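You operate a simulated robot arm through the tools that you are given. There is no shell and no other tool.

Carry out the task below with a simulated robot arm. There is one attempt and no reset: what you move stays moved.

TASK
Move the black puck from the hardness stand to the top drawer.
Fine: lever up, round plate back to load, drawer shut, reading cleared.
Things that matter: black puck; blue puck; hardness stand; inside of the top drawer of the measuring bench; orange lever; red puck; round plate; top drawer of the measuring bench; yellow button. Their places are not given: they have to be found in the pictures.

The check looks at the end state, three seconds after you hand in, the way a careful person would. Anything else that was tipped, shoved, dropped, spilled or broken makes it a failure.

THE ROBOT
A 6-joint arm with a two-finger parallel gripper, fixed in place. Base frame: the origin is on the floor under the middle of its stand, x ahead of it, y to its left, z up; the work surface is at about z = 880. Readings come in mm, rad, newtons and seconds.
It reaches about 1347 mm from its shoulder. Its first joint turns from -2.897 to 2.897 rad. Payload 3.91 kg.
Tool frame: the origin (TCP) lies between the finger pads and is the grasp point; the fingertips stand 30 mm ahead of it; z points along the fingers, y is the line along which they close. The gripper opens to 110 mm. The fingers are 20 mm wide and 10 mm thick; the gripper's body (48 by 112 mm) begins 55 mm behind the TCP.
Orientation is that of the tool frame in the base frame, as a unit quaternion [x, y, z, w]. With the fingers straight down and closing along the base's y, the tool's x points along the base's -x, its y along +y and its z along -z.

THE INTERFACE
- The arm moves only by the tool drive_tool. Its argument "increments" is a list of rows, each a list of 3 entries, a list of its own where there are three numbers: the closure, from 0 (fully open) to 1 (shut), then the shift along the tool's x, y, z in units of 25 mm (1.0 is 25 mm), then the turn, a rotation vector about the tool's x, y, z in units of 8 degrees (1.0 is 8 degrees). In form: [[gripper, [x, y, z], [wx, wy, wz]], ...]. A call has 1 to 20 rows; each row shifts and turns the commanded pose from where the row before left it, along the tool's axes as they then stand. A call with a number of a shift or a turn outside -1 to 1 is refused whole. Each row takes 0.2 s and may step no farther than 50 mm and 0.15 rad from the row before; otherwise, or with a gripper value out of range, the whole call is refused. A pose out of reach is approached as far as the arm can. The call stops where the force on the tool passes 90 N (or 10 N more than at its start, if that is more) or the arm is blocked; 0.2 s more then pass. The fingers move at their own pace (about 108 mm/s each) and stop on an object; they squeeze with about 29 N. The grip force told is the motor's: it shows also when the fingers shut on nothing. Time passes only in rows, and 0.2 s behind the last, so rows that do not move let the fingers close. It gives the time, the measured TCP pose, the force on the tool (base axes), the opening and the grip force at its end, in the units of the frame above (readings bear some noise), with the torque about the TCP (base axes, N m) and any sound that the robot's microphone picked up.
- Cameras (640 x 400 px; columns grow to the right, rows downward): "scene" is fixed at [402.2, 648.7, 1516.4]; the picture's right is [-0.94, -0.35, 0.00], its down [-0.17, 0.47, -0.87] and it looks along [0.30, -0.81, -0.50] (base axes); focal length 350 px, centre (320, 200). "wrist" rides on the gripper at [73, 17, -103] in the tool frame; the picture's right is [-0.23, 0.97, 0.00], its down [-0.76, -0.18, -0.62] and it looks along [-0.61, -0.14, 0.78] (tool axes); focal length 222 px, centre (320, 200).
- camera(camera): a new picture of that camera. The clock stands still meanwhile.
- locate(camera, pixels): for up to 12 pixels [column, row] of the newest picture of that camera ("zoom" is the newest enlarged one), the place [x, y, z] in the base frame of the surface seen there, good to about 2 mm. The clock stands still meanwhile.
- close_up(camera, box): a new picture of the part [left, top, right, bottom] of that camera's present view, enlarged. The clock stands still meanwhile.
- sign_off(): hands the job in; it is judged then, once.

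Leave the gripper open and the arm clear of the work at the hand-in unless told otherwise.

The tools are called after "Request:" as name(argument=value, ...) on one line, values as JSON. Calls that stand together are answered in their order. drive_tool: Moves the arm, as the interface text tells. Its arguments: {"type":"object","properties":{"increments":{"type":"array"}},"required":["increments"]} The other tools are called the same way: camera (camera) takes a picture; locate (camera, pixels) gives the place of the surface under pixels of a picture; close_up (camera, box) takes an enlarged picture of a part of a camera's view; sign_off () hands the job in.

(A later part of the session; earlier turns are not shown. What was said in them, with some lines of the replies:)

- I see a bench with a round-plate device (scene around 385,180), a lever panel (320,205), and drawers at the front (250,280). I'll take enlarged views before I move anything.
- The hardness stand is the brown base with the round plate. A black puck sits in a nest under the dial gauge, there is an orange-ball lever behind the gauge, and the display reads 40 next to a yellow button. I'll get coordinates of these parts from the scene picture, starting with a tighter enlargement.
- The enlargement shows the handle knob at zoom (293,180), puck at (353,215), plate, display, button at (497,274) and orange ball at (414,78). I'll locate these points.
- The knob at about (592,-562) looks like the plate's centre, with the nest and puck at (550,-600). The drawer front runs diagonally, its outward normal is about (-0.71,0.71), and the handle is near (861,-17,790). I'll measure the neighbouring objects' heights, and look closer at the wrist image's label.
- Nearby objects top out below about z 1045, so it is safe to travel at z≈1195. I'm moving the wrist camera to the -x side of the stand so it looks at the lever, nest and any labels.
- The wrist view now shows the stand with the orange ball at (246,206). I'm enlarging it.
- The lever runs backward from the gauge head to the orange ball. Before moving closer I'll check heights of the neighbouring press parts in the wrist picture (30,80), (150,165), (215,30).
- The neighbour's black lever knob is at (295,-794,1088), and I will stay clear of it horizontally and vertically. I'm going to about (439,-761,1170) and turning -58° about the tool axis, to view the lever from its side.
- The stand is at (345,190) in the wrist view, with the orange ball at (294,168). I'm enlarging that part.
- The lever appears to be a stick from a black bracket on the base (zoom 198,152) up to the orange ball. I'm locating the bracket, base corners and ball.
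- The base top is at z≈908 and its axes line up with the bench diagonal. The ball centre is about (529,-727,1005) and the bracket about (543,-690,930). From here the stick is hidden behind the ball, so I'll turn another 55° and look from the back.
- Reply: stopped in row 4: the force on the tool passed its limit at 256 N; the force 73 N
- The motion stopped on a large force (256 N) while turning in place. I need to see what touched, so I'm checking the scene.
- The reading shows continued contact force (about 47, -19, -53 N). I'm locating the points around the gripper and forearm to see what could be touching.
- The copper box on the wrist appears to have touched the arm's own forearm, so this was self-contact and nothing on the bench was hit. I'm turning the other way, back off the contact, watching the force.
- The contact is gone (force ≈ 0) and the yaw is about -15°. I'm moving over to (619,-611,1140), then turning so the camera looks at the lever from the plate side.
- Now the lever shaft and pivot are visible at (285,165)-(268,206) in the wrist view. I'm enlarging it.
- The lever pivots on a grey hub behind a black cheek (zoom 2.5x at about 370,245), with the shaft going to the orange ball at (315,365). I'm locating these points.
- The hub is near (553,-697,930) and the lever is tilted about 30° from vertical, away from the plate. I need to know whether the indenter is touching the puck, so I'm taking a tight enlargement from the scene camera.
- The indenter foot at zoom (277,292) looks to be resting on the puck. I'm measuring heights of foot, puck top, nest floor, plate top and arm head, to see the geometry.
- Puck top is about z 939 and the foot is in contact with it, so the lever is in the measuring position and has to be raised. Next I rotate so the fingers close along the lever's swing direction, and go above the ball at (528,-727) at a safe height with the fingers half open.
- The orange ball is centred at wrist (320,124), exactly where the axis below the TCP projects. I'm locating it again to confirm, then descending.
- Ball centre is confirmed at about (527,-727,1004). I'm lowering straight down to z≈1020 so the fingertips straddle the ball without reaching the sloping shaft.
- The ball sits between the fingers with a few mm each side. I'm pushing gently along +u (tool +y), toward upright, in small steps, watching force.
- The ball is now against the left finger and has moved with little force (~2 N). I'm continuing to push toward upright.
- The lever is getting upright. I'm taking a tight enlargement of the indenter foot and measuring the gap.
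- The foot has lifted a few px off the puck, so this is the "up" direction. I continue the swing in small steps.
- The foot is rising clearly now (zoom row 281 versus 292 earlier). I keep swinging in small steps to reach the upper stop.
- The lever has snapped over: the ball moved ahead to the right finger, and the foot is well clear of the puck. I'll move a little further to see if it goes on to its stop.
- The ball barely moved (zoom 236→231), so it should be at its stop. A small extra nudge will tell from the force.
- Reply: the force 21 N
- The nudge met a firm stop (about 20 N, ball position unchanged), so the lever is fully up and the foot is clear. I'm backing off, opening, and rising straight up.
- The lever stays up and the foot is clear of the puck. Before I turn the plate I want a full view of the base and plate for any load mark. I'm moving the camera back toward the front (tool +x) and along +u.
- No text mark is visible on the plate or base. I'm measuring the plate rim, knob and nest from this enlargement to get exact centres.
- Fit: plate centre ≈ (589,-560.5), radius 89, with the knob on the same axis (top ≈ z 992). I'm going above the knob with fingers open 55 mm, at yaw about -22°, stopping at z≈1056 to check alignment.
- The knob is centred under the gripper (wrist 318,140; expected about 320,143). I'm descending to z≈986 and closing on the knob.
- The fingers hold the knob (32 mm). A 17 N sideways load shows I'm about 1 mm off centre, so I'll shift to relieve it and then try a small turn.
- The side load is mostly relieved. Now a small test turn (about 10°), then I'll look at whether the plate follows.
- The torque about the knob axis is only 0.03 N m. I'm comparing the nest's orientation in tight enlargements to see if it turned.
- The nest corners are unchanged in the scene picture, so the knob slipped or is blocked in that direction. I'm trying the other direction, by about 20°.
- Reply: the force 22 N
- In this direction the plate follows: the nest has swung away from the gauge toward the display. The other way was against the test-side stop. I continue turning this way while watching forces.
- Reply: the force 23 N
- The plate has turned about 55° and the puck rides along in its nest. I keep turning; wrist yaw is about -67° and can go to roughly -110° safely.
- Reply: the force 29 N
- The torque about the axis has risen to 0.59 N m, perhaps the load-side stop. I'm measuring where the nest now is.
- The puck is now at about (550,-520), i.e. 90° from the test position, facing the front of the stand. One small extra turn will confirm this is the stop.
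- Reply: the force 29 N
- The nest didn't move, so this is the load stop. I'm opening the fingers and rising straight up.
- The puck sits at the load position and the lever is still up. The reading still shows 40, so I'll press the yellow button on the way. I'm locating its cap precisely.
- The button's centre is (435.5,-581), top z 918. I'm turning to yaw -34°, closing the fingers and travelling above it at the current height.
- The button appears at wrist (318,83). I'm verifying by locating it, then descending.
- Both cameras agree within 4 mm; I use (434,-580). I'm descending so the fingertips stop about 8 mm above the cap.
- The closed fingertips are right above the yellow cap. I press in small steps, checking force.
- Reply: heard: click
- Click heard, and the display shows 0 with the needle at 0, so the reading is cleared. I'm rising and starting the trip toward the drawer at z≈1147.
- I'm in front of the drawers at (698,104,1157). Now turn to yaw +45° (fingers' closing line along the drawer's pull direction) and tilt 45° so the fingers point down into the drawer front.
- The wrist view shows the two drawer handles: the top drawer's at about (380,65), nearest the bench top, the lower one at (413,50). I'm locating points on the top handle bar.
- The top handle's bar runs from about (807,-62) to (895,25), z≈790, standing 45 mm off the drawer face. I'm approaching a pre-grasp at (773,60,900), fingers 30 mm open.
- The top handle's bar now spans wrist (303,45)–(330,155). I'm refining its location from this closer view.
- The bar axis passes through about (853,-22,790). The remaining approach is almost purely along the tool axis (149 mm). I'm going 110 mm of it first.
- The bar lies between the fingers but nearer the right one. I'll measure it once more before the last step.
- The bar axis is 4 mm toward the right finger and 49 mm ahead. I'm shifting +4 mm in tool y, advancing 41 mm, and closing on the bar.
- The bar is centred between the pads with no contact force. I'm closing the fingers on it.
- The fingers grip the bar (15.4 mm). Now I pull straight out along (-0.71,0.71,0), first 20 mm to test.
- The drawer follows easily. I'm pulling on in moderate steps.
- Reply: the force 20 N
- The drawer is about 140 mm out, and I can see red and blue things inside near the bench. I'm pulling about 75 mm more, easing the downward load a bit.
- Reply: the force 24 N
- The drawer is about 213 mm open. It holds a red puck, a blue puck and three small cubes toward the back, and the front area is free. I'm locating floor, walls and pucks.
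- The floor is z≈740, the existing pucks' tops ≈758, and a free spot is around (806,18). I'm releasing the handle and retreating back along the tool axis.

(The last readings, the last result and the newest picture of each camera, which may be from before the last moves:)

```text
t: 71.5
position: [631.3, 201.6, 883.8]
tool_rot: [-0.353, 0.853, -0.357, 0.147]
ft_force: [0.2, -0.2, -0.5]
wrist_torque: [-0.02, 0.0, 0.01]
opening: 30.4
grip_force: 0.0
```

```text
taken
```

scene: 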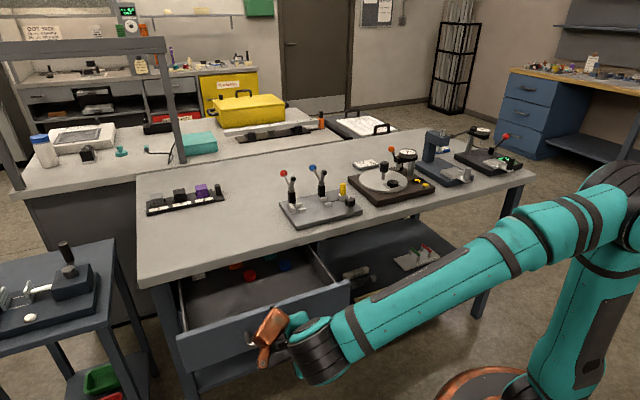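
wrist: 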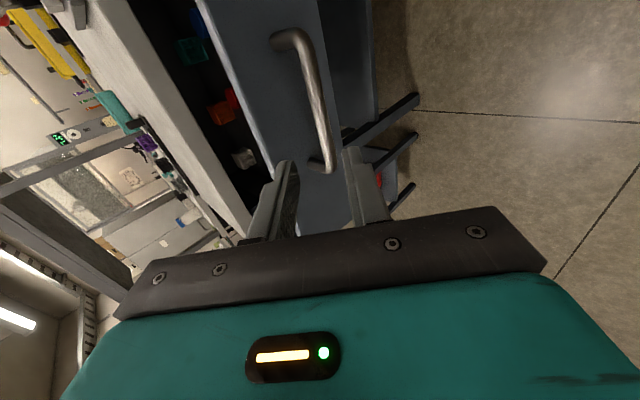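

Released cleanly, and the drawer stays open. I'm going straight up, then untilting to fingers-down.

Request:
drive_tool(increments=[[0.5, [0, -0.95, -0.95], [0, 0, 0]], [0.5, [0, -0.95, -0.95], [0, 0, 0]], [0.5, [0, -0.95, -0.95], [0, 0, 0]], [0.5, [0, -0.95, -0.95], [0, 0, 0]], [0.5, [0, -0.95, -0.95], [0, 0, 0]], [0.5, [0, -0.95, -0.95], [0, 0, 0]], [0.5, [0, -0.95, -0.95], [0, 0, 0]], [0.5, [0, -0.95, -0.95], [0, 0, 0]], [0.5, [0, 0, 0], [-0.94, 0, 0]], [0.5, [0, 0, 0], [-0.94, 0, 0]], [0.5, [0, 0, 0], [-0.94, 0, 0]], [0.5, [0, 0, 0], [-0.94, 0, 0]], [0.5, [0, 0, 0], [-0.94, 0, 0]], [0.5, [0, 0, 0], [-0.94, 0, 0]], [0.5, [0, 0, 0], [0, 0, 0]]])

```text
t: 74.7
position: [629.7, 201.9, 1153.7]
tool_rot: [-0.381, 0.924, -0.003, 0.001]
ft_force: [-0.4, -0.6, -0.5]
wrist_torque: [-0.01, -0.01, 0.01]
opening: 54.8
grip_force: 0.1
```

The tool is straight down again at (630,202,1154). Now travel over to the stand, toward (550,-520), at this height.

Request:
drive_tool(increments=[[0.45, [0.987, -0.788, 0], [0, 0, 0]], [0.45, [0.987, -0.788, 0], [0, 0, 0]], [0.45, [0.987, -0.788, 0], [0, 0, 0]], [0.45, [0.987, -0.788, 0], [0, 0, 0]], [0.45, [0.987, -0.788, 0], [0, 0, 0]], [0.45, [0.987, -0.788, 0], [0, 0, 0]], [0.45, [0.987, -0.788, 0], [0, 0, 0]], [0.45, [0.987, -0.788, 0], [0, 0, 0]], [0.45, [0.987, -0.788, 0], [0, 0, 0]], [0.45, [0.987, -0.788, 0], [0, 0, 0]], [0.45, [0.987, -0.788, 0], [0, 0, 0]], [0.45, [0.987, -0.788, 0], [0, 0, 0]], [0.45, [0.987, -0.788, 0], [0, 0, 0]], [0.45, [0.987, -0.788, 0], [0, 0, 0]], [0.45, [0.987, -0.788, 0], [0, 0, 0]], [0.45, [0.987, -0.788, 0], [0, 0, 0]], [0.45, [0.987, -0.788, 0], [0, 0, 0]], [0.45, [0.987, -0.788, 0], [0, 0, 0]], [0.45, [0.987, -0.788, 0], [0, 0, 0]], [0.45, [0.987, -0.788, 0], [0, 0, 0]]])

Request:
drive_tool(increments=[[0.45, [0.987, -0.788, 0], [0, 0, 0]], [0.45, [0.987, -0.788, 0], [0, 0, 0]], [0.45, [0.987, -0.788, 0], [0, 0, 0]], [0.45, [0, 0, 0], [0, 0, 0.94]], [0.45, [0, 0, 0], [0, 0, 0.94]], [0.45, [0, 0, 0], [0, 0, 0.94]], [0.45, [0, 0, 0], [0, 0, 0.94]], [0.45, [0, 0, 0], [0, 0, 0.94]], [0.45, [0, 0, 0], [0, 0, 0.94]], [0.45, [0, 0, 0], [0, 0, 0.94]], [0.45, [0, 0, 0], [0, 0, 0.94]], [0.45, [0, 0, 0], [0, 0, 0.94]], [0.45, [0, 0, 0], [0, 0, 0.94]], [0.45, [0, 0, 0], [0, 0, 0.94]], [0.45, [0, 0, 0], [0, 0, 0.94]], [0.45, [0, 0, 0], [0, 0, 0]]])

Request:
camera(camera="wrist")

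Request:
camera(camera="scene")

```text
t: 78.9
position: [559.3, -425.7, 1155.7]
tool_rot: [-0.383, 0.924, -0.003, 0.001]
ft_force: [-0.6, 0.5, 1.1]
wrist_torque: [-0.04, -0.04, -0.03]
opening: 60.6
grip_force: 0.0
```

```text
t: 82.3
position: [547.7, -521.0, 1155.1]
tool_rot: [0.386, 0.922, -0.001, 0.002]
ft_force: [-0.6, 0.3, 0.4]
wrist_torque: [0.03, 0.01, 0.0]
opening: 60.6
grip_force: 0.1
```

```text
taken
```

wrist: 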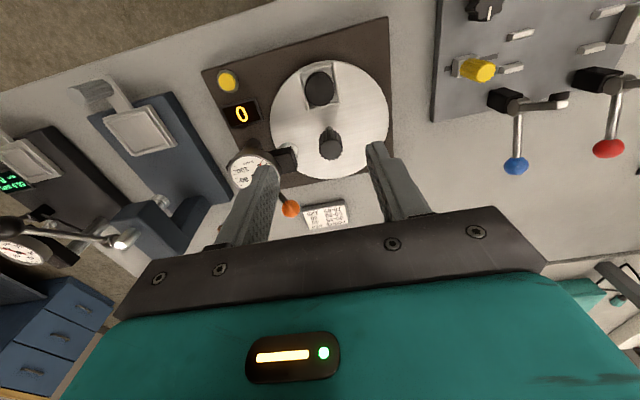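

```text
taken
```

scene: 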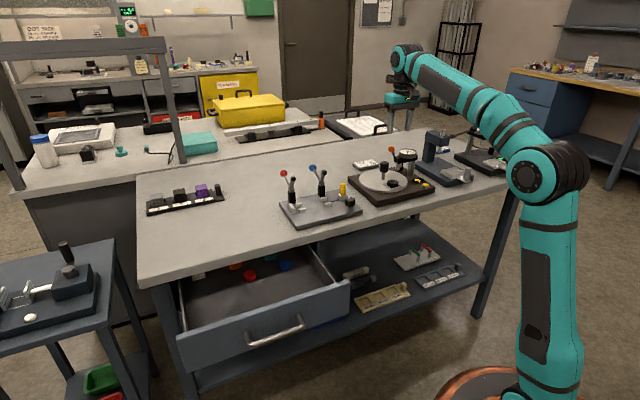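

The puck is at wrist (320,88), and display reads 0. I'm enlarging to fix its centre.

Request:
close_up(camera="wrist", box=[270, 50, 380, 160])

```text
3.64 times, centred on (325, 105) of wrist
```

zoom: 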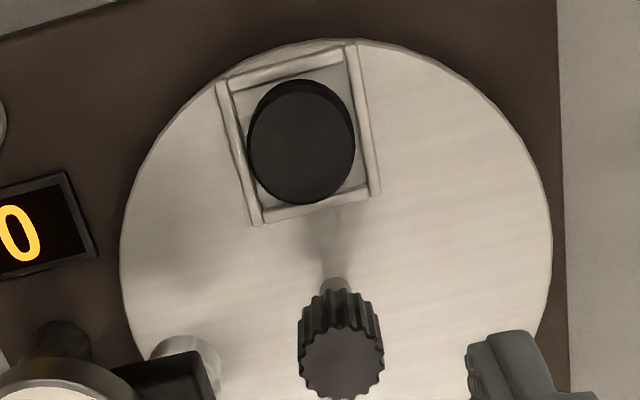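

Request:
locate(camera="zoom", pixels=[[303, 142], [253, 142], [352, 142], [303, 90], [303, 195], [228, 110], [372, 180], [255, 218], [350, 50], [290, 212], [362, 120], [265, 195]])

```text
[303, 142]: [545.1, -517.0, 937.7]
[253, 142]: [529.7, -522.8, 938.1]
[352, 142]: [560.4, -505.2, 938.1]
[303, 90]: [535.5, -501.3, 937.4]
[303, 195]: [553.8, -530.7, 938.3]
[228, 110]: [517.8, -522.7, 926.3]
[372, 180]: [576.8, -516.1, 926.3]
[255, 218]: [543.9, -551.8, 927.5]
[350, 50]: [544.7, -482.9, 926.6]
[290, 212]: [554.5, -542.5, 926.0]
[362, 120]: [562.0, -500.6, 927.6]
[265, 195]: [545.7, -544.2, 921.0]
```

The puck's centre is about (547.5,-518.5), about 36 mm across, top z 938, and it stands 12 mm above the nest walls (926). I'm descending with 60 mm opening to just above.

Request:
drive_tool(increments=[[0.45, [0.03, 0.03, 0.9], [0, 0, 0]], [0.45, [0.03, 0.03, 0.9], [0, 0, 0]], [0.45, [0, 0, 0.9], [0, 0, 0]], [0.45, [0, 0, 0.9], [0, 0, 0]], [0.45, [0, 0, 0.9], [0, 0, 0]], [0.45, [0, 0, 0.9], [0, 0, 0]], [0.45, [0, 0, 0.9], [0, 0, 0]], [0.45, [0, 0, 0.7], [0, 0, 0]], [0.45, [0, 0, 0], [0, 0, 0]]])

Request:
camera(camera="wrist")

Request:
close_up(camera="scene", box=[345, 130, 435, 210])

```text
t: 84.3
position: [547.7, -519.2, 980.9]
tool_rot: [0.386, 0.923, -0.001, 0.003]
ft_force: [-0.7, 0.9, -0.5]
wrist_torque: [-0.01, -0.04, 0.01]
opening: 60.5
grip_force: 0.0
```

```text
taken
```

wrist: 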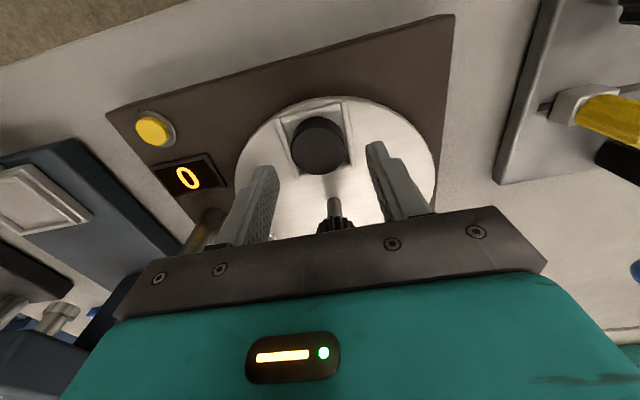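

```text
5.00 times, centred on (390, 170) of scene
```

zoom: 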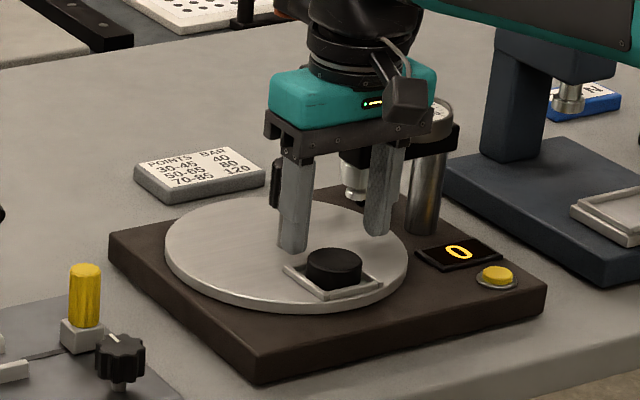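

The wrist and scene views differ by a few mm on the puck position along the nest's outward direction. I'll measure fingertips and puck in the same picture to get the relative offset.

Request:
close_up(camera="scene", box=[370, 150, 420, 195])

```text
8.89 times, centred on (395, 172) of scene
```

zoom: 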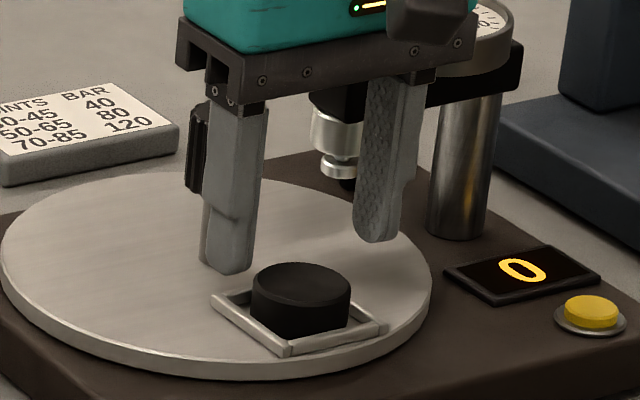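

Request:
locate(camera="zoom", pixels=[[230, 262], [375, 235], [228, 240], [385, 225], [301, 282], [257, 282], [346, 282], [301, 266], [301, 303], [365, 200]])

```text
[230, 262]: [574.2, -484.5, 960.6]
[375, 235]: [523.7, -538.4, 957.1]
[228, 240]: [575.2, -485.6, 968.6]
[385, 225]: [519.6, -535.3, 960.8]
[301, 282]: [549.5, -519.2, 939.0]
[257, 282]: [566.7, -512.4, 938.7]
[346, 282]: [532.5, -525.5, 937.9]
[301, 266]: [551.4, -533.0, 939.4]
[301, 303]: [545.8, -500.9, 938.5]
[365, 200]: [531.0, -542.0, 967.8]
```

In the scene picture the puck is within ~2 mm of the TCP along the closing line; I'll bias 2.5 mm outward. I'm lowering to z≈959 (tips just above the nest walls), then closing gently.

Request:
drive_tool(increments=[[0.45, [0.1, 0.04, 0.4], [0, 0, 0]], [0.45, [0, 0, 0.3], [0, 0, 0]], [0.45, [0, 0, 0.17], [0, 0, 0]], [0.45, [0, 0, 0], [0, 0, 0]]])

Request:
camera(camera="wrist")

Request:
close_up(camera="scene", box=[370, 150, 420, 195])

```text
t: 85.3
position: [546.8, -517.0, 960.0]
tool_rot: [0.386, 0.923, -0.001, 0.002]
ft_force: [0.1, -0.5, 0.4]
wrist_torque: [0.0, -0.02, -0.01]
opening: 60.4
grip_force: 0.0
```

```text
taken
```

wrist: 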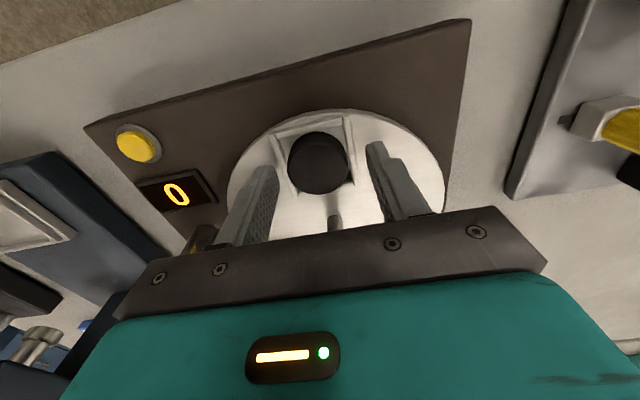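

```text
8.89 times, centred on (395, 172) of scene
```

zoom: 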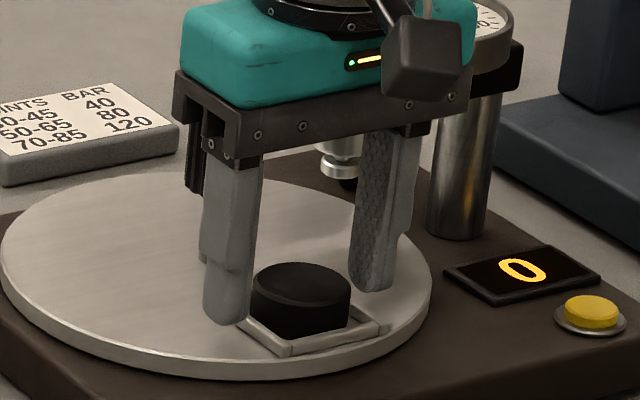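

The fingers straddle the puck above the nest walls with no contact. Closing now.

Request:
drive_tool(increments=[[0.6, [0, 0, 0], [0, 0, 0]], [0.7, [0, 0, 0], [0, 0, 0]], [1, [0, 0, 0], [0, 0, 0]], [1, [0, 0, 0], [0, 0, 0]], [1, [0, 0, 0], [0, 0, 0]]])

Request:
camera(camera="wrist")

Request:
close_up(camera="scene", box=[370, 150, 420, 195])

```text
t: 86.5
position: [546.8, -516.8, 958.6]
tool_rot: [0.385, 0.923, -0.002, 0.003]
ft_force: [-0.7, -0.6, -0.4]
wrist_torque: [-0.04, 0.04, 0.03]
opening: 38.1
grip_force: 28.8
```

```text
taken
```

wrist: 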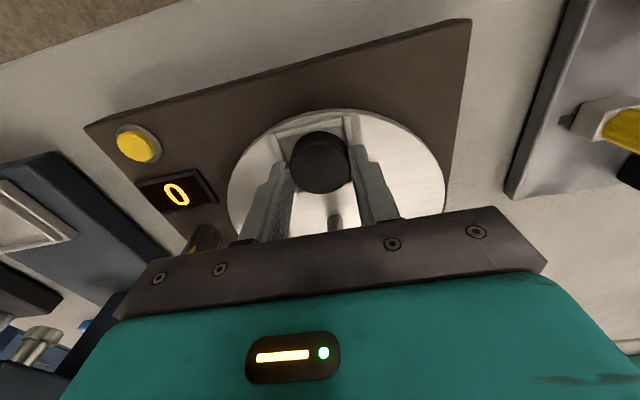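

```text
8.89 times, centred on (395, 172) of scene
```

zoom: 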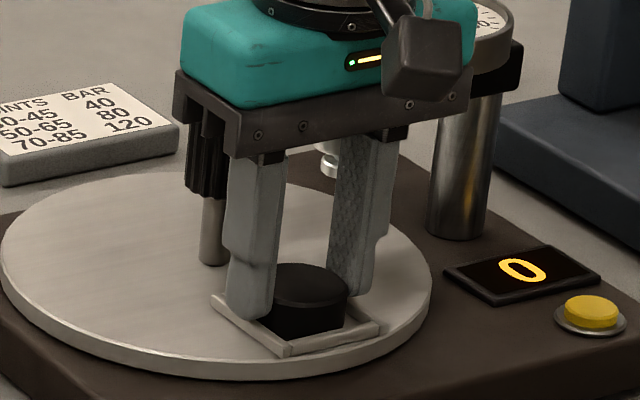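

Gripped at 38.1 mm with 29 N. I lift slowly a little first and check the hold.

Request:
drive_tool(increments=[[1, [0, 0, -0.2], [0, 0, 0]], [1, [0, 0, -0.3], [0, 0, 0]], [1, [0, 0, -0.5], [0, 0, 0]], [1, [0, 0, -0.5], [0, 0, 0]], [1, [0, 0, 0], [0, 0, 0]]])

Request:
camera(camera="wrist")

Request:
close_up(camera="scene", box=[370, 140, 430, 195])

```text
t: 87.7
position: [547.1, -516.8, 997.3]
tool_rot: [0.386, 0.923, 0.0, 0.003]
ft_force: [-0.2, -0.2, 0.4]
wrist_torque: [-0.03, 0.03, -0.02]
opening: 38.5
grip_force: 29.0
```

```text
taken
```

wrist: 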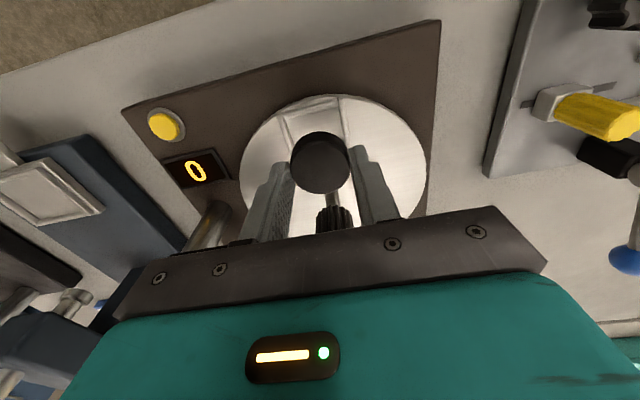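

```text
7.27 times, centred on (400, 168) of scene
```

zoom: 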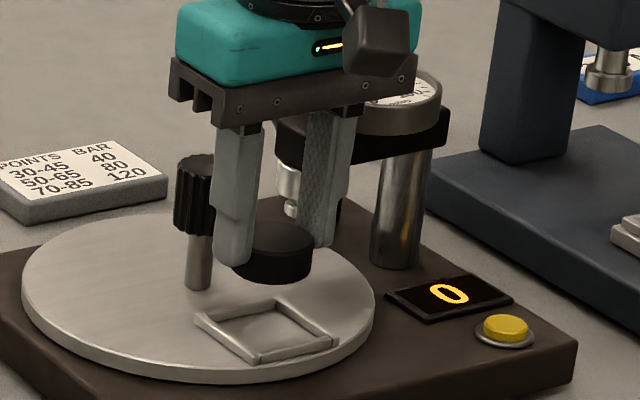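

The puck is held and lifted out of the nest. I'm rising to ~z 1160 and travelling toward the drawer; the drop orientation will be yaw +45° so the copper box stays off the bench top.

Request:
drive_tool(increments=[[1, [0, 0, -0.8], [0, 0, 0]], [1, [0, 0, -1], [0, 0, 0]], [1, [0, 0, -1], [0, 0, 0]], [1, [0, 0, -1], [0, 0, 0]], [1, [0, 0, -1], [0, 0, 0]], [1, [0, 0, -1], [0, 0, 0]], [1, [0, 0, -0.8], [0, 0, 0]], [1, [0.34, 0.977, 0], [0, 0, 0]], [1, [0.34, 0.977, 0], [0, 0, 0]], [1, [0.34, 0.977, 0], [0, 0, 0]], [1, [0.34, 0.977, 0], [0, 0, 0]], [1, [0.34, 0.977, 0], [0, 0, 0]], [1, [0.34, 0.977, 0], [0, 0, 0]], [1, [0.34, 0.977, 0], [0, 0, 0]], [1, [0.34, 0.977, 0], [0, 0, 0]], [1, [0.34, 0.977, 0], [0, 0, 0]], [1, [0.34, 0.977, 0], [0, 0, 0]], [1, [0.34, 0.977, 0], [0, 0, 0]], [1, [0.34, 0.977, 0], [0, 0, 0]], [1, [0.34, 0.977, 0], [0, 0, 0]]])

Request:
drive_tool(increments=[[1, [0.34, 0.977, 0], [0, 0, 0]], [1, [0.34, 0.977, 0], [0, 0, 0]], [1, [0.34, 0.977, 0], [0, 0, 0]], [1, [0.34, 0.977, 0], [0, 0, 0]], [1, [0.34, 0.977, 0], [0, 0, 0]], [1, [0.34, 0.977, 0], [0, 0, 0]], [1, [0.34, 0.977, 0], [0, 0, 0]], [1, [0.34, 0.977, 0], [0, 0, 0]], [1, [0.34, 0.977, 0], [0, 0, 0]], [1, [0.34, 0.977, 0], [0, 0, 0]], [1, [0, 0, 0], [0, 0, 0]]])

Request:
drive_tool(increments=[[1, [0, 0, 0], [0, 0, -0.94]], [1, [0, 0, 0], [0, 0, -0.94]], [1, [0, 0, 0], [0, 0, -0.94]], [1, [0, 0, 0], [0, 0, -0.94]], [1, [0, 0, 0], [0, 0, -0.94]], [1, [0, 0, 0], [0, 0, -0.94]], [1, [0, 0, 0], [0, 0, -0.94]], [1, [0, 0, 0], [0, 0, -0.94]], [1, [0, 0, 0], [0, 0, -0.94]], [1, [0, 0, 0], [0, 0, -0.94]], [1, [0, 0, 0], [0, 0, -0.94]], [1, [0, 0, 0], [0, 0, -0.94]], [1, [0, 0, 0], [0, 0, 0]]])

Request:
camera(camera="wrist")

Request:
camera(camera="scene")

```text
t: 91.9
position: [694.8, -213.9, 1161.2]
tool_rot: [0.386, 0.923, -0.002, 0.002]
ft_force: [0.1, -0.5, -0.3]
wrist_torque: [-0.01, 0.01, 0.0]
opening: 38.0
grip_force: 29.4
```

```text
t: 94.3
position: [808.8, 16.5, 1160.5]
tool_rot: [0.385, 0.923, -0.002, 0.001]
ft_force: [-0.4, 0.8, -0.1]
wrist_torque: [0.0, 0.04, 0.01]
opening: 38.0
grip_force: 29.1
```

```text
t: 97.1
position: [809.0, 17.7, 1159.9]
tool_rot: [-0.383, 0.924, -0.002, 0.001]
ft_force: [0.5, 0.2, -1.3]
wrist_torque: [0.0, 0.05, -0.01]
opening: 38.3
grip_force: 29.0
```

```text
taken
```

wrist: 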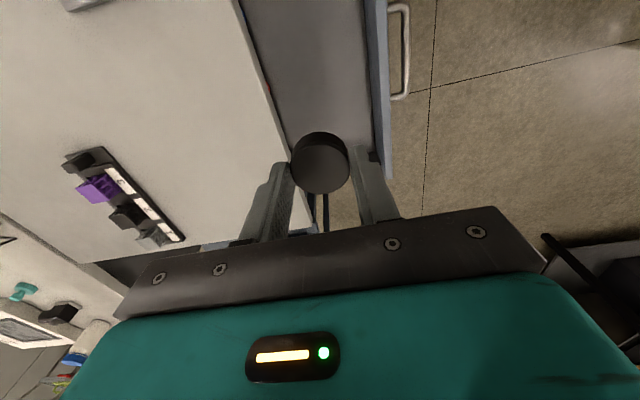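

```text
taken
```

scene: 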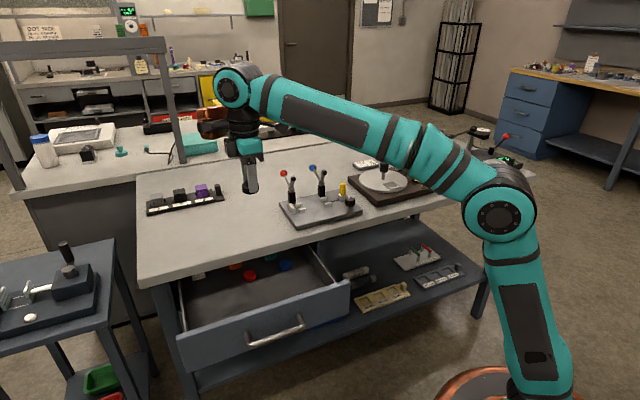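

The puck is held above the drawer. I'm measuring the bench edge, drawer floor and front panel from this view to check the gap for the descent.

Request:
locate(camera="wrist", pixels=[[253, 60], [274, 120], [320, 60], [300, 100], [365, 60], [373, 60], [382, 60], [376, 120], [384, 120], [270, 92], [370, 150], [403, 60]])

```text
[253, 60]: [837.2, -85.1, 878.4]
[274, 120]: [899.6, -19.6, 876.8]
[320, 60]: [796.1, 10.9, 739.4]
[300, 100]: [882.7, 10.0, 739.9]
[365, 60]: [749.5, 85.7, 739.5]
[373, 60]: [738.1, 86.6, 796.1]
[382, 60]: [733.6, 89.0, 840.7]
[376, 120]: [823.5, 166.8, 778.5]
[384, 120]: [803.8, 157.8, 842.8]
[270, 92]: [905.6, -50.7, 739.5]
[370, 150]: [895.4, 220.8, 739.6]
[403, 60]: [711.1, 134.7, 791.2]
```

The opening between bench edge (n≈10) and front panel inner face (n≈199, top z 842) is ample, and the midpoint is (804.5,19.5). I'm descending to z≈812 there.

Request:
drive_tool(increments=[[1, [0, 0.1, 0.9], [0, 0, 0]], [1, [0, 0.1, 0.9], [0, 0, 0]], [1, [0, 0, 1], [0, 0, 0]], [1, [0, 0, 1], [0, 0, 0]], [1, [0, 0, 1], [0, 0, 0]], [1, [0, 0, 1], [0, 0, 0]], [1, [0, 0, 1], [0, 0, 0]], [1, [0, 0, 1], [0, 0, 0]], [1, [0, 0, 1], [0, 0, 0]], [1, [0, 0, 1], [0, 0, 0]], [1, [0, 0, 1], [0, 0, 0]], [1, [0, 0, 1], [0, 0, 0]], [1, [0, 0, 1], [0, 0, 0]], [1, [0, 0, 1], [0, 0, 0]], [1, [0, 0, 0], [0, 0, 0]]])

Request:
camera(camera="wrist")

Request:
close_up(camera="scene", box=[160, 170, 360, 350])

```text
t: 100.3
position: [805.8, 20.5, 814.5]
tool_rot: [-0.382, 0.924, -0.003, 0.001]
ft_force: [0.3, -0.3, 1.0]
wrist_torque: [0.02, 0.0, 0.02]
opening: 38.1
grip_force: 28.6
```

```text
taken
```

wrist: 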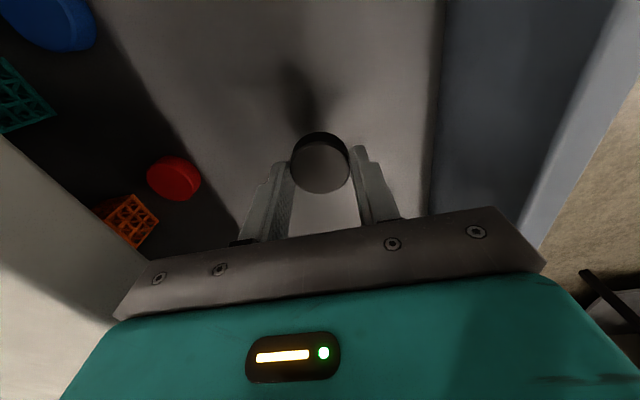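

```text
2.22 times, centred on (260, 260) of scene
```

zoom: 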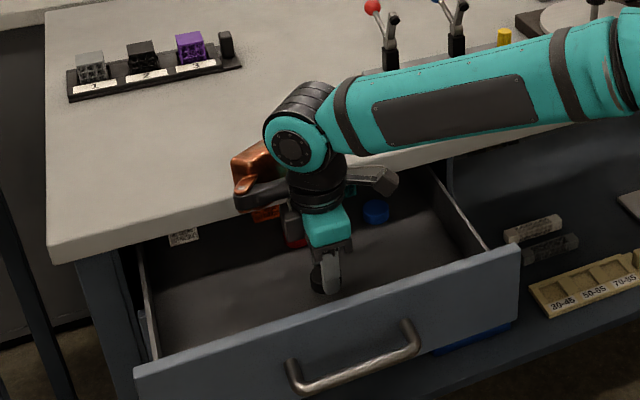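

All clear inside the drawer, with the puck about 35 mm above the floor. I'm lowering 30 mm then in fine steps until it touches.

Request:
drive_tool(increments=[[1, [0, 0, 0.5], [0, 0, 0]], [1, [0, 0, 0.5], [0, 0, 0]], [1, [0, 0, 0.2], [0, 0, 0]], [1, [0, 0, 0], [0, 0, 0]]])

```text
t: 101.3
position: [808.4, 19.6, 785.3]
tool_rot: [-0.382, 0.924, -0.003, 0.001]
ft_force: [-0.1, 0.0, 0.3]
wrist_torque: [0.03, 0.04, -0.02]
opening: 38.0
grip_force: 29.0
```

Request:
drive_tool(increments=[[1, [0, 0, 0.08], [0, 0, 0]], [1, [0, 0, 0.06], [0, 0, 0]], [1, [0, 0, 0.06], [0, 0, 0]], [1, [0, 0, 0], [0, 0, 0]]])

```text
t: 102.3
position: [806.2, 19.6, 779.6]
tool_rot: [-0.382, 0.924, -0.002, 0.0]
ft_force: [0.1, 1.0, -0.4]
wrist_torque: [0.0, -0.01, 0.01]
opening: 38.1
grip_force: 29.0
```

No touch force yet at z 779.6. I continue with about 1 mm steps.

Request:
drive_tool(increments=[[1, [0, 0, 0.05], [0, 0, 0]], [1, [0, 0, 0.03], [0, 0, 0]], [1, [0, 0, 0], [0, 0, 0]]])

```text
t: 103.1
position: [806.7, 19.5, 778.5]
tool_rot: [-0.382, 0.924, -0.003, 0.001]
ft_force: [-0.9, 1.8, 3.7]
wrist_torque: [0.16, 0.08, 0.02]
opening: 37.9
grip_force: 29.1
```

Touch detected (3.7 N upward). I'm opening the fingers and rising straight up.

Request:
drive_tool(increments=[[0.62, [0, 0, 0], [0, 0, 0]], [0.57, [0, 0, 0], [0, 0, 0]], [0.5, [0, 0, 0], [0, 0, 0]], [0.5, [0, 0, -0.2], [0, 0, 0]], [0.5, [0, 0, -0.5], [0, 0, 0]], [0.5, [0, 0, -1], [0, 0, 0]], [0.5, [0, 0, -1], [0, 0, 0]], [0.5, [0, 0, 0], [0, 0, 0]]])

Request:
camera(camera="wrist")

```text
t: 104.9
position: [806.3, 19.4, 845.7]
tool_rot: [-0.382, 0.924, -0.003, 0.001]
ft_force: [0.6, -1.1, -0.5]
wrist_torque: [-0.01, 0.0, 0.0]
opening: 54.8
grip_force: 0.0
```

```text
taken
```

wrist: 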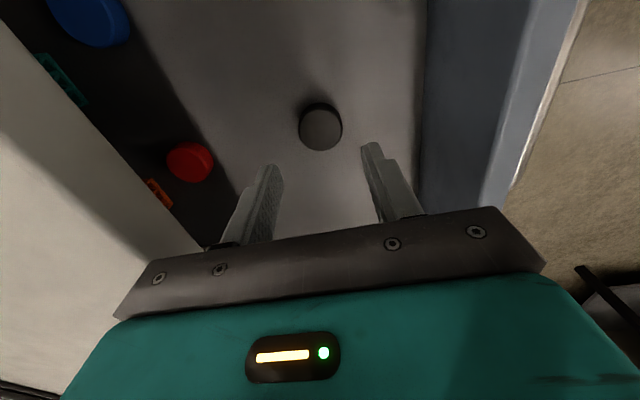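

The black puck lies flat on the drawer floor, clear of the others. I'm rising to z≈1154, moving out in front of the drawer, then tilting 45° as before.

Request:
drive_tool(increments=[[0.6, [0, 0, -0.948], [0, 0, 0]], [0.6, [0, 0, -0.948], [0, 0, 0]], [0.6, [0, 0, -0.948], [0, 0, 0]], [0.6, [0, 0, -0.948], [0, 0, 0]], [0.6, [0, 0, -0.948], [0, 0, 0]], [0.6, [0, 0, -0.948], [0, 0, 0]], [0.6, [0, 0, -0.948], [0, 0, 0]], [0.6, [0, 0, -0.948], [0, 0, 0]], [0.6, [0, 0, -0.948], [0, 0, 0]], [0.6, [0, 0, -0.948], [0, 0, 0]], [0.6, [0, 0, -0.948], [0, 0, 0]], [0.6, [0, 0, -0.948], [0, 0, 0]], [0.6, [0, 0, -0.948], [0, 0, 0]], [0.6, [-0.02, 0.92, 0], [0, 0, 0]], [0.6, [-0.02, 0.92, 0], [0, 0, 0]], [0.6, [-0.02, 0.92, 0], [0, 0, 0]], [0.6, [-0.02, 0.92, 0], [0, 0, 0]], [0.6, [-0.02, 0.92, 0], [0, 0, 0]], [0.6, [-0.02, 0.92, 0], [0, 0, 0]], [0.6, [-0.02, 0.92, 0], [0, 0, 0]]])

Request:
drive_tool(increments=[[0.6, [-0.02, 0.92, 0], [0, 0, 0]], [0.6, [-0.02, 0.92, 0], [0, 0, 0]], [0.6, [-0.02, 0.92, 0], [0, 0, 0]], [0.6, [-0.02, 0.92, 0], [0, 0, 0]], [0.727, [0, 0, 0], [0.94, 0, 0]], [0.727, [0, 0, 0], [0.94, 0, 0]], [0.727, [0, 0, 0], [0.94, 0, 0]], [0.727, [0, 0, 0], [0.94, 0, 0]], [0.727, [0, 0, 0], [0.94, 0, 0]], [0.727, [0, 0, 0], [0.94, 0, 0]], [0.727, [0, 0, 0], [0, 0, 0]]])

Request:
camera(camera="scene")

Request:
camera(camera="wrist")

```text
t: 109.1
position: [695.1, 137.4, 1152.3]
tool_rot: [-0.382, 0.924, -0.002, 0.001]
ft_force: [-0.3, 0.6, 0.1]
wrist_torque: [0.0, 0.05, 0.02]
opening: 44.0
grip_force: 0.0
```

```text
t: 111.5
position: [630.6, 204.1, 1152.8]
tool_rot: [-0.353, 0.852, -0.357, 0.148]
ft_force: [0.7, 0.5, 0.6]
wrist_torque: [0.05, 0.0, 0.0]
opening: 30.0
grip_force: 0.1
```

```text
taken
```

scene: 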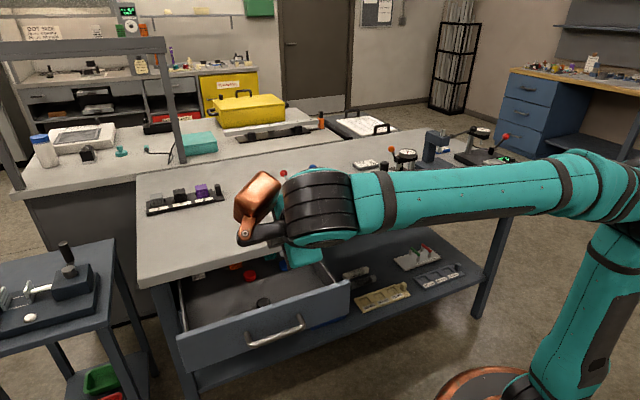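

```text
taken
```

wrist: 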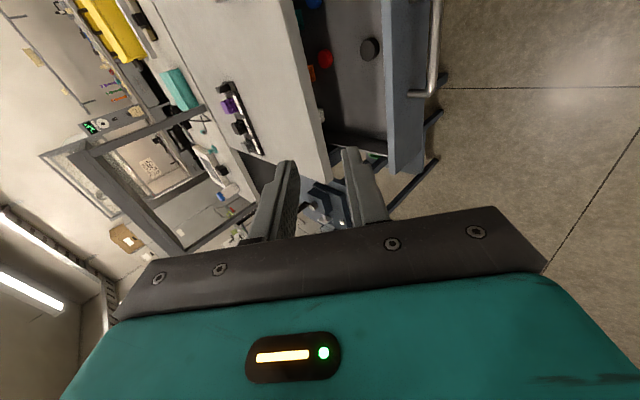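

The black puck is visible in the drawer (wrist 369,48; scene 263,303). I'm lowering to the pre-grasp in front of the handle, reversing my earlier retreat.

Request:
drive_tool(increments=[[0.727, [0.009, 0.822, 0.938], [0, 0, 0]], [0.727, [0.009, 0.822, 0.938], [0, 0, 0]], [0.727, [0.009, 0.822, 0.938], [0, 0, 0]], [0.727, [0.009, 0.822, 0.938], [0, 0, 0]], [0.727, [0.009, 0.822, 0.938], [0, 0, 0]], [0.727, [0.009, 0.822, 0.938], [0, 0, 0]], [0.727, [0.009, 0.822, 0.938], [0, 0, 0]], [0.727, [0.009, 0.822, 0.938], [0, 0, 0]], [0.727, [0.009, 0.822, 0.938], [0, 0, 0]], [0.727, [0, 0, 0], [0, 0, 0]]])

Request:
camera(camera="wrist")

Request:
close_up(camera="wrist", box=[250, 20, 390, 200])

```text
t: 113.7
position: [642.9, 189.2, 874.2]
tool_rot: [-0.351, 0.853, -0.357, 0.148]
ft_force: [0.3, -1.3, -0.1]
wrist_torque: [0.01, -0.04, 0.05]
opening: 29.8
grip_force: 0.0
```

```text
taken
```

wrist: 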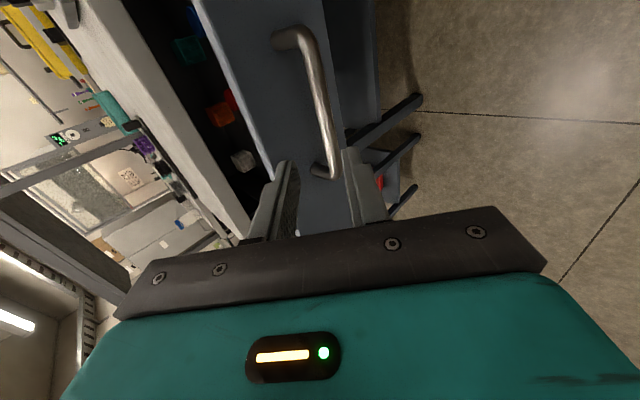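

```text
2.22 times, centred on (320, 110) of wrist
```

zoom: 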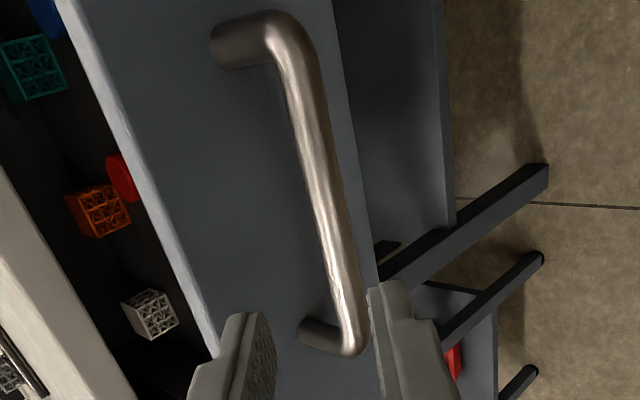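

Request:
locate(camera="zoom", pixels=[[303, 110], [318, 170], [328, 220], [340, 280], [340, 215], [312, 222]])

```text
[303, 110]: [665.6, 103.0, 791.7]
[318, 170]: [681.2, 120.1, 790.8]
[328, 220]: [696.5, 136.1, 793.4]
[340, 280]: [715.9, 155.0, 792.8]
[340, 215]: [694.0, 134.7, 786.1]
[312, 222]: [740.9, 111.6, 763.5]
```

The bar axis is at about (700,132,788): 3 mm to the right finger side and 118 mm ahead. I'm advancing 110 mm with that shift, then closing.

Request:
drive_tool(increments=[[0.727, [0, 0.13, 0.5], [0, 0, 0]], [0.727, [0, 0, 0.98], [0, 0, 0]], [0.727, [0, 0, 0.98], [0, 0, 0]], [0.727, [0, 0, 0.98], [0, 0, 0]], [0.727, [0, 0, 0.5], [0, 0, 0]], [0.727, [0, 0, 0.46], [0, 0, 0]], [0.727, [0, 0, 0], [0, 0, 0]]])

Request:
close_up(camera="wrist", box=[250, 90, 390, 230])

```text
t: 115.3
position: [697.9, 134.1, 793.0]
tool_rot: [-0.352, 0.853, -0.357, 0.147]
ft_force: [0.0, -0.1, 0.5]
wrist_torque: [0.0, 0.03, 0.0]
opening: 29.9
grip_force: 0.1
```

```text
2.86 times, centred on (320, 160) of wrist
```

zoom: 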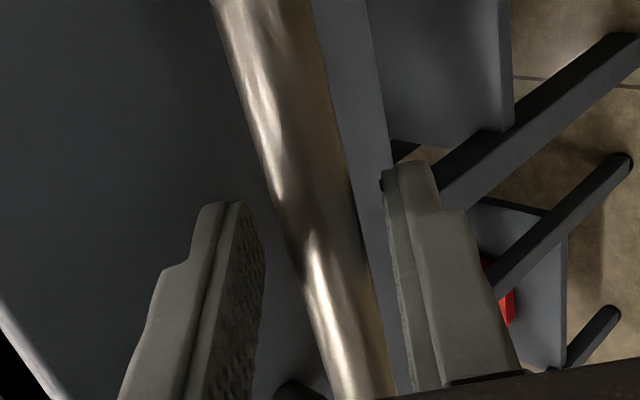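

The bar is between the pads again. I'm closing, then pushing the drawer in slowly so the pucks don't slide.

Request:
drive_tool(increments=[[1, [0, 0, 0], [0, 0, 0]], [1, [0, 0, 0], [0, 0, 0]], [1, [0, 0, 0], [0, 0, 0]], [1, [0, -0.1, 0.1], [0, 0, 0]], [1, [0, -0.2, 0.2], [0, 0, 0]], [1, [0, -0.2, 0.2], [0, 0, 0]], [1, [0, 0, 0], [0, 0, 0]]])

```text
t: 116.9
position: [710.7, 122.4, 793.4]
tool_rot: [-0.353, 0.852, -0.358, 0.146]
ft_force: [-1.3, -0.1, -16.7]
wrist_torque: [-0.3, 0.47, 0.02]
opening: 15.6
grip_force: 45.3
```

The drawer is moving in smoothly. I keep pushing at a moderate pace along the closing direction.

Request:
drive_tool(increments=[[1, [0, -0.27, 0.3], [0, 0, 0]], [1, [0, -0.34, 0.34], [0, 0, 0]], [1, [0, -0.34, 0.34], [0, 0, 0]], [1, [0, -0.34, 0.34], [0, 0, 0]], [1, [0, -0.34, 0.34], [0, 0, 0]], [1, [0, -0.34, 0.34], [0, 0, 0]], [1, [0, -0.34, 0.34], [0, 0, 0]], [1, [0, -0.34, 0.34], [0, 0, 0]], [1, [0, -0.34, 0.34], [0, 0, 0]], [1, [0, -0.34, 0.34], [0, 0, 0]], [1, [0, -0.34, 0.34], [0, 0, 0]], [1, [0, -0.34, 0.34], [0, 0, 0]], [1, [0, -0.34, 0.34], [0, 0, 0]], [1, [0, 0, 0], [0, 0, 0]]])

Request:
camera(camera="scene")

```text
t: 119.9
position: [819.6, 13.2, 794.0]
tool_rot: [-0.353, 0.852, -0.357, 0.146]
ft_force: [-2.4, -4.2, -33.5]
wrist_torque: [0.01, 0.34, 0.33]
opening: 15.8
grip_force: 45.0
```

```text
taken
```

scene: 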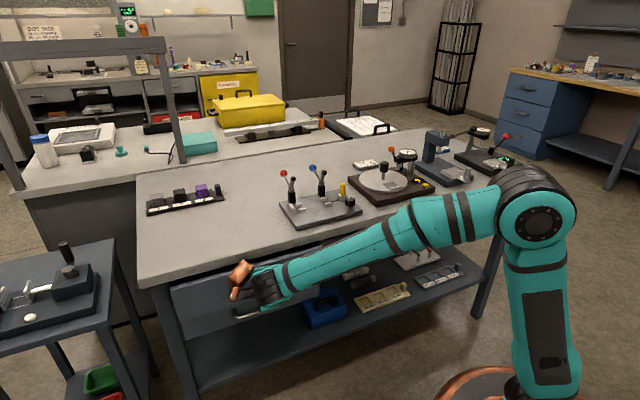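

About 41 mm remains. The vertical load is -33 N so I lower the hand about 1 mm while continuing more slowly.

Request:
drive_tool(increments=[[1, [0, 0.03, 0.03], [0, 0, 0]], [1, [0, -0.25, 0.27], [0, 0, 0]], [1, [0, -0.25, 0.25], [0, 0, 0]], [1, [0, -0.25, 0.25], [0, 0, 0]], [1, [0, 0, 0], [0, 0, 0]]])

```text
t: 121.1
position: [837.1, -6.0, 793.8]
tool_rot: [-0.352, 0.853, -0.357, 0.148]
ft_force: [-0.9, -1.6, -17.5]
wrist_torque: [-0.2, 0.35, 0.2]
opening: 15.7
grip_force: 45.1
```

The load is down to -17 N. Now small steps toward shut, watching for the stop.

Request:
drive_tool(increments=[[1, [0, -0.12, 0.13], [0, 0, 0]], [1, [0, -0.12, 0.12], [0, 0, 0]], [1, [0, -0.08, 0.09], [0, 0, 0]], [1, [0, 0, 0], [0, 0, 0]]])

```text
t: 122.1
position: [845.4, -14.5, 794.2]
tool_rot: [-0.352, 0.852, -0.358, 0.148]
ft_force: [4.0, 1.4, -5.8]
wrist_torque: [-0.28, 0.26, 0.3]
opening: 15.9
grip_force: 44.5
```

Request:
drive_tool(increments=[[1, [0, -0.06, 0.06], [0, 0, 0]], [1, [0, -0.05, 0.05], [0, 0, 0]], [1, [0, 0, 0], [0, 0, 0]]])

Request:
close_up(camera="scene", box=[140, 220, 350, 340])

```text
t: 122.9
position: [848.6, -15.7, 794.7]
tool_rot: [-0.353, 0.852, -0.357, 0.147]
ft_force: [9.7, 5.2, 1.0]
wrist_torque: [-0.24, 0.17, 0.34]
opening: 15.8
grip_force: 44.9
```

```text
3.05 times, centred on (245, 280) of scene
```

zoom: 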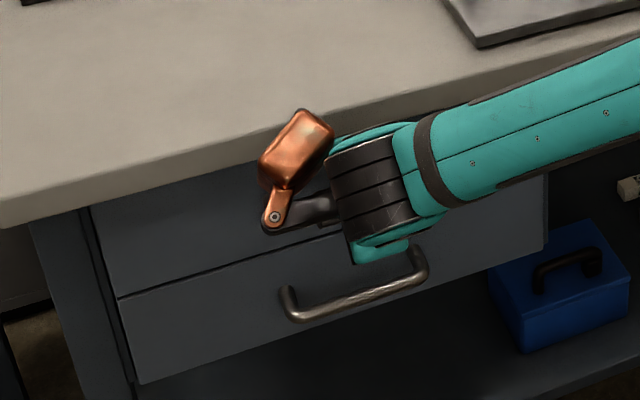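

The fronts look flush. A little more push to feel the stop.

Request:
drive_tool(increments=[[1, [0, -0.06, 0.06], [0, 0, 0]], [1, [0, -0.06, 0.06], [0, 0, 0]], [1, [0, 0, 0], [0, 0, 0]]])

```text
t: 123.7
position: [850.0, -18.6, 793.7]
tool_rot: [-0.353, 0.852, -0.357, 0.148]
ft_force: [-37.1, 30.2, 2.8]
wrist_torque: [0.29, 0.34, 0.58]
opening: 15.5
grip_force: 45.1
```

The stop is felt (48 N back along the pull direction), so the drawer is shut. I'm opening the fingers and retreating along the tool axis.

Request:
drive_tool(increments=[[0.85, [0, 0, 0], [0, 0, 0]], [0.727, [0, 0, 0], [0, 0, 0]], [0.727, [0, 0, 0], [0, 0, 0]], [0.727, [0, 0, -0.4], [0, 0, 0]], [0.727, [0, 0, -0.8], [0, 0, 0]], [0.727, [0, 0, -1], [0, 0, 0]], [0.727, [0, 0, -1], [0, 0, 0]], [0.727, [0, 0, -1], [0, 0, 0]], [0.727, [0, 0, -1], [0, 0, 0]], [0.727, [0, 0, -1], [0, 0, 0]], [0.6, [0, -0.95, -0.95], [0, 0, 0]], [0.6, [0, -0.95, -0.95], [0, 0, 0]], [0.6, [0, -0.95, -0.95], [0, 0, 0]], [0.6, [0, -0.95, -0.95], [0, 0, 0]], [0.6, [0, -0.95, -0.95], [0, 0, 0]], [0.6, [0, -0.95, -0.95], [0, 0, 0]], [0.6, [0, -0.95, -0.95], [0, 0, 0]], [0.6, [0, 0, 0], [0, 0, 0]]])

Request:
camera(camera="scene")

Request:
camera(camera="wrist")

```text
t: 127.5
position: [772.7, 58.9, 1137.8]
tool_rot: [-0.353, 0.852, -0.356, 0.147]
ft_force: [-0.4, -0.3, 0.3]
wrist_torque: [-0.04, 0.0, 0.0]
opening: 43.9
grip_force: 0.0
```

```text
taken
```

scene: 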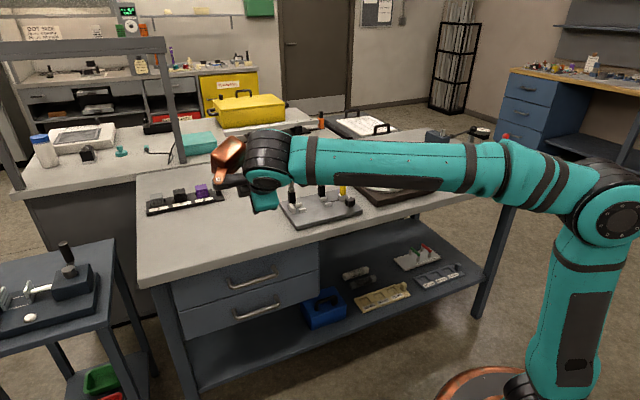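

```text
taken
```

wrist: 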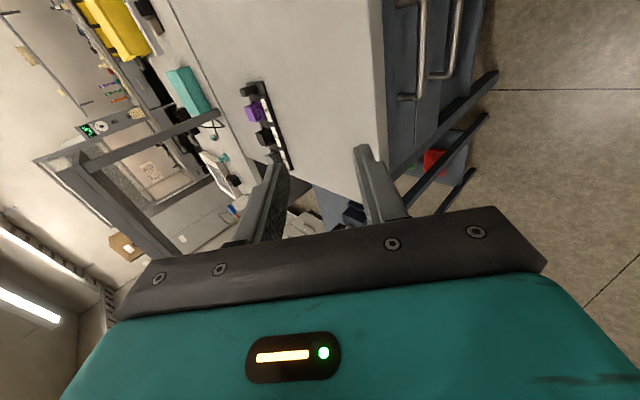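

The drawer front looks flush. I'm untilting and moving aside so the scene camera can see the stand, then I'll verify everything.

Request:
drive_tool(increments=[[0.3, [0, 0, 0], [-0.94, 0, 0]], [0.3, [0, 0, 0], [-0.94, 0, 0]], [0.3, [0, 0, 0], [-0.94, 0, 0]], [0.3, [0, 0, 0], [-0.94, 0, 0]], [0.3, [0, 0, 0], [-0.94, 0, 0]], [0.3, [0, 0, 0], [-0.94, 0, 0]], [0, [0.5, 0.95, -0.3], [0, 0, 0]], [0, [0.5, 0.95, -0.3], [0, 0, 0]], [0, [0.5, 0.95, -0.3], [0, 0, 0]], [0, [0.5, 0.95, -0.3], [0, 0, 0]], [0, [0.5, 0.95, -0.3], [0, 0, 0]], [0, [0.5, 0.95, -0.3], [0, 0, 0]], [0, [0.5, 0.95, -0.3], [0, 0, 0]], [0, [0, 0, 0], [0, 0, 0]]])

Request:
camera(camera="scene")

Request:
close_up(camera="scene", box=[140, 220, 350, 340])

Request:
close_up(camera="scene", box=[345, 130, 435, 210])

```text
t: 130.5
position: [592.4, 115.4, 1189.9]
tool_rot: [-0.382, 0.924, -0.002, 0.001]
ft_force: [-0.4, -0.1, 0.8]
wrist_torque: [0.0, 0.01, 0.0]
opening: 110.0
grip_force: 0.1
```

```text
taken
```

scene: 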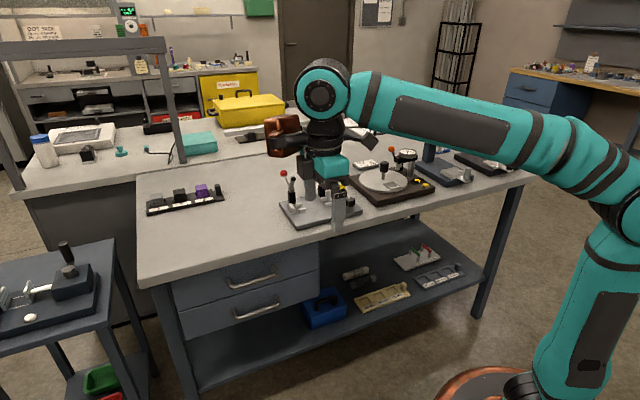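

```text
3.05 times, centred on (245, 280) of scene
```

zoom: 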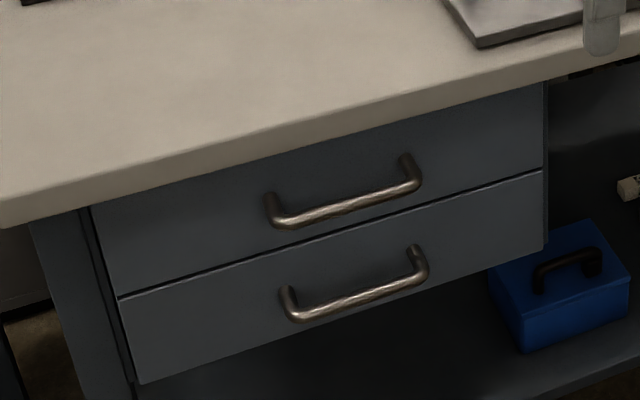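

```text
5.00 times, centred on (390, 170) of scene
```

zoom: 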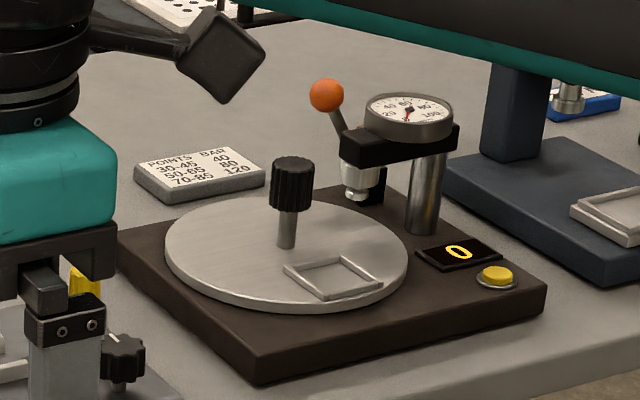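

The display shows 0, the lever is up, the nest is empty and still at the load position, and the drawer looks flush. A last numerical check of the drawer front against the start values.

Request:
locate(camera="scene", pixels=[[200, 290], [250, 262], [252, 280], [229, 288], [276, 275], [235, 320]])

Request:
close_up(camera="scene", box=[260, 130, 380, 240])

```text
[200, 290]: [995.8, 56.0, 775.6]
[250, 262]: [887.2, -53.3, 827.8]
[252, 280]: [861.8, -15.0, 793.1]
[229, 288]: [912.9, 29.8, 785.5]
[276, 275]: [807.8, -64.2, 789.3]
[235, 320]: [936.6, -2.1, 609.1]
```

```text
3.64 times, centred on (320, 185) of scene
```

zoom: 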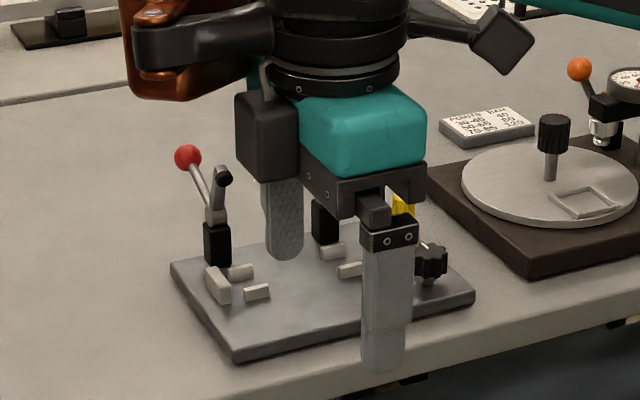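

The drawer front is within measurement error of its starting place, so it is shut. The black puck is inside, the lever is up, the plate is at load, the reading is 0, and the gripper is open and well above the bench. I'm handing in.

Request:
sign_off()

```text
The job is handed in.
```

The black puck is now in the top drawer of the measuring bench, and I've handed the job in.

- **Lever:** the orange lever is up against its stop, and the indenter foot is clear of the plate.
- **Round plate:** I turned it until it hit its stop, a quarter turn from where it started. Nothing on the stand marks the load position, so I took that stop to be it.
- **Reading:** I pressed the yellow button and heard it click. The display and the dial both show 0.
- **Drawer:** I pushed it in until it stopped. The front measures back in its starting place to within about 2 mm.
- **Pucks in the drawer:** the black puck lies flat on the drawer floor. I didn't touch the red or blue pucks or the small cubes in there.

Early on, while I was turning the wrist for a better view, the arm stopped on a 256 N force. It looked like the copper box on the wrist had hit the arm's own forearm. Nothing on the bench was touched, and the force went away once I turned back.

The gripper is open and the arm is well above the bench.
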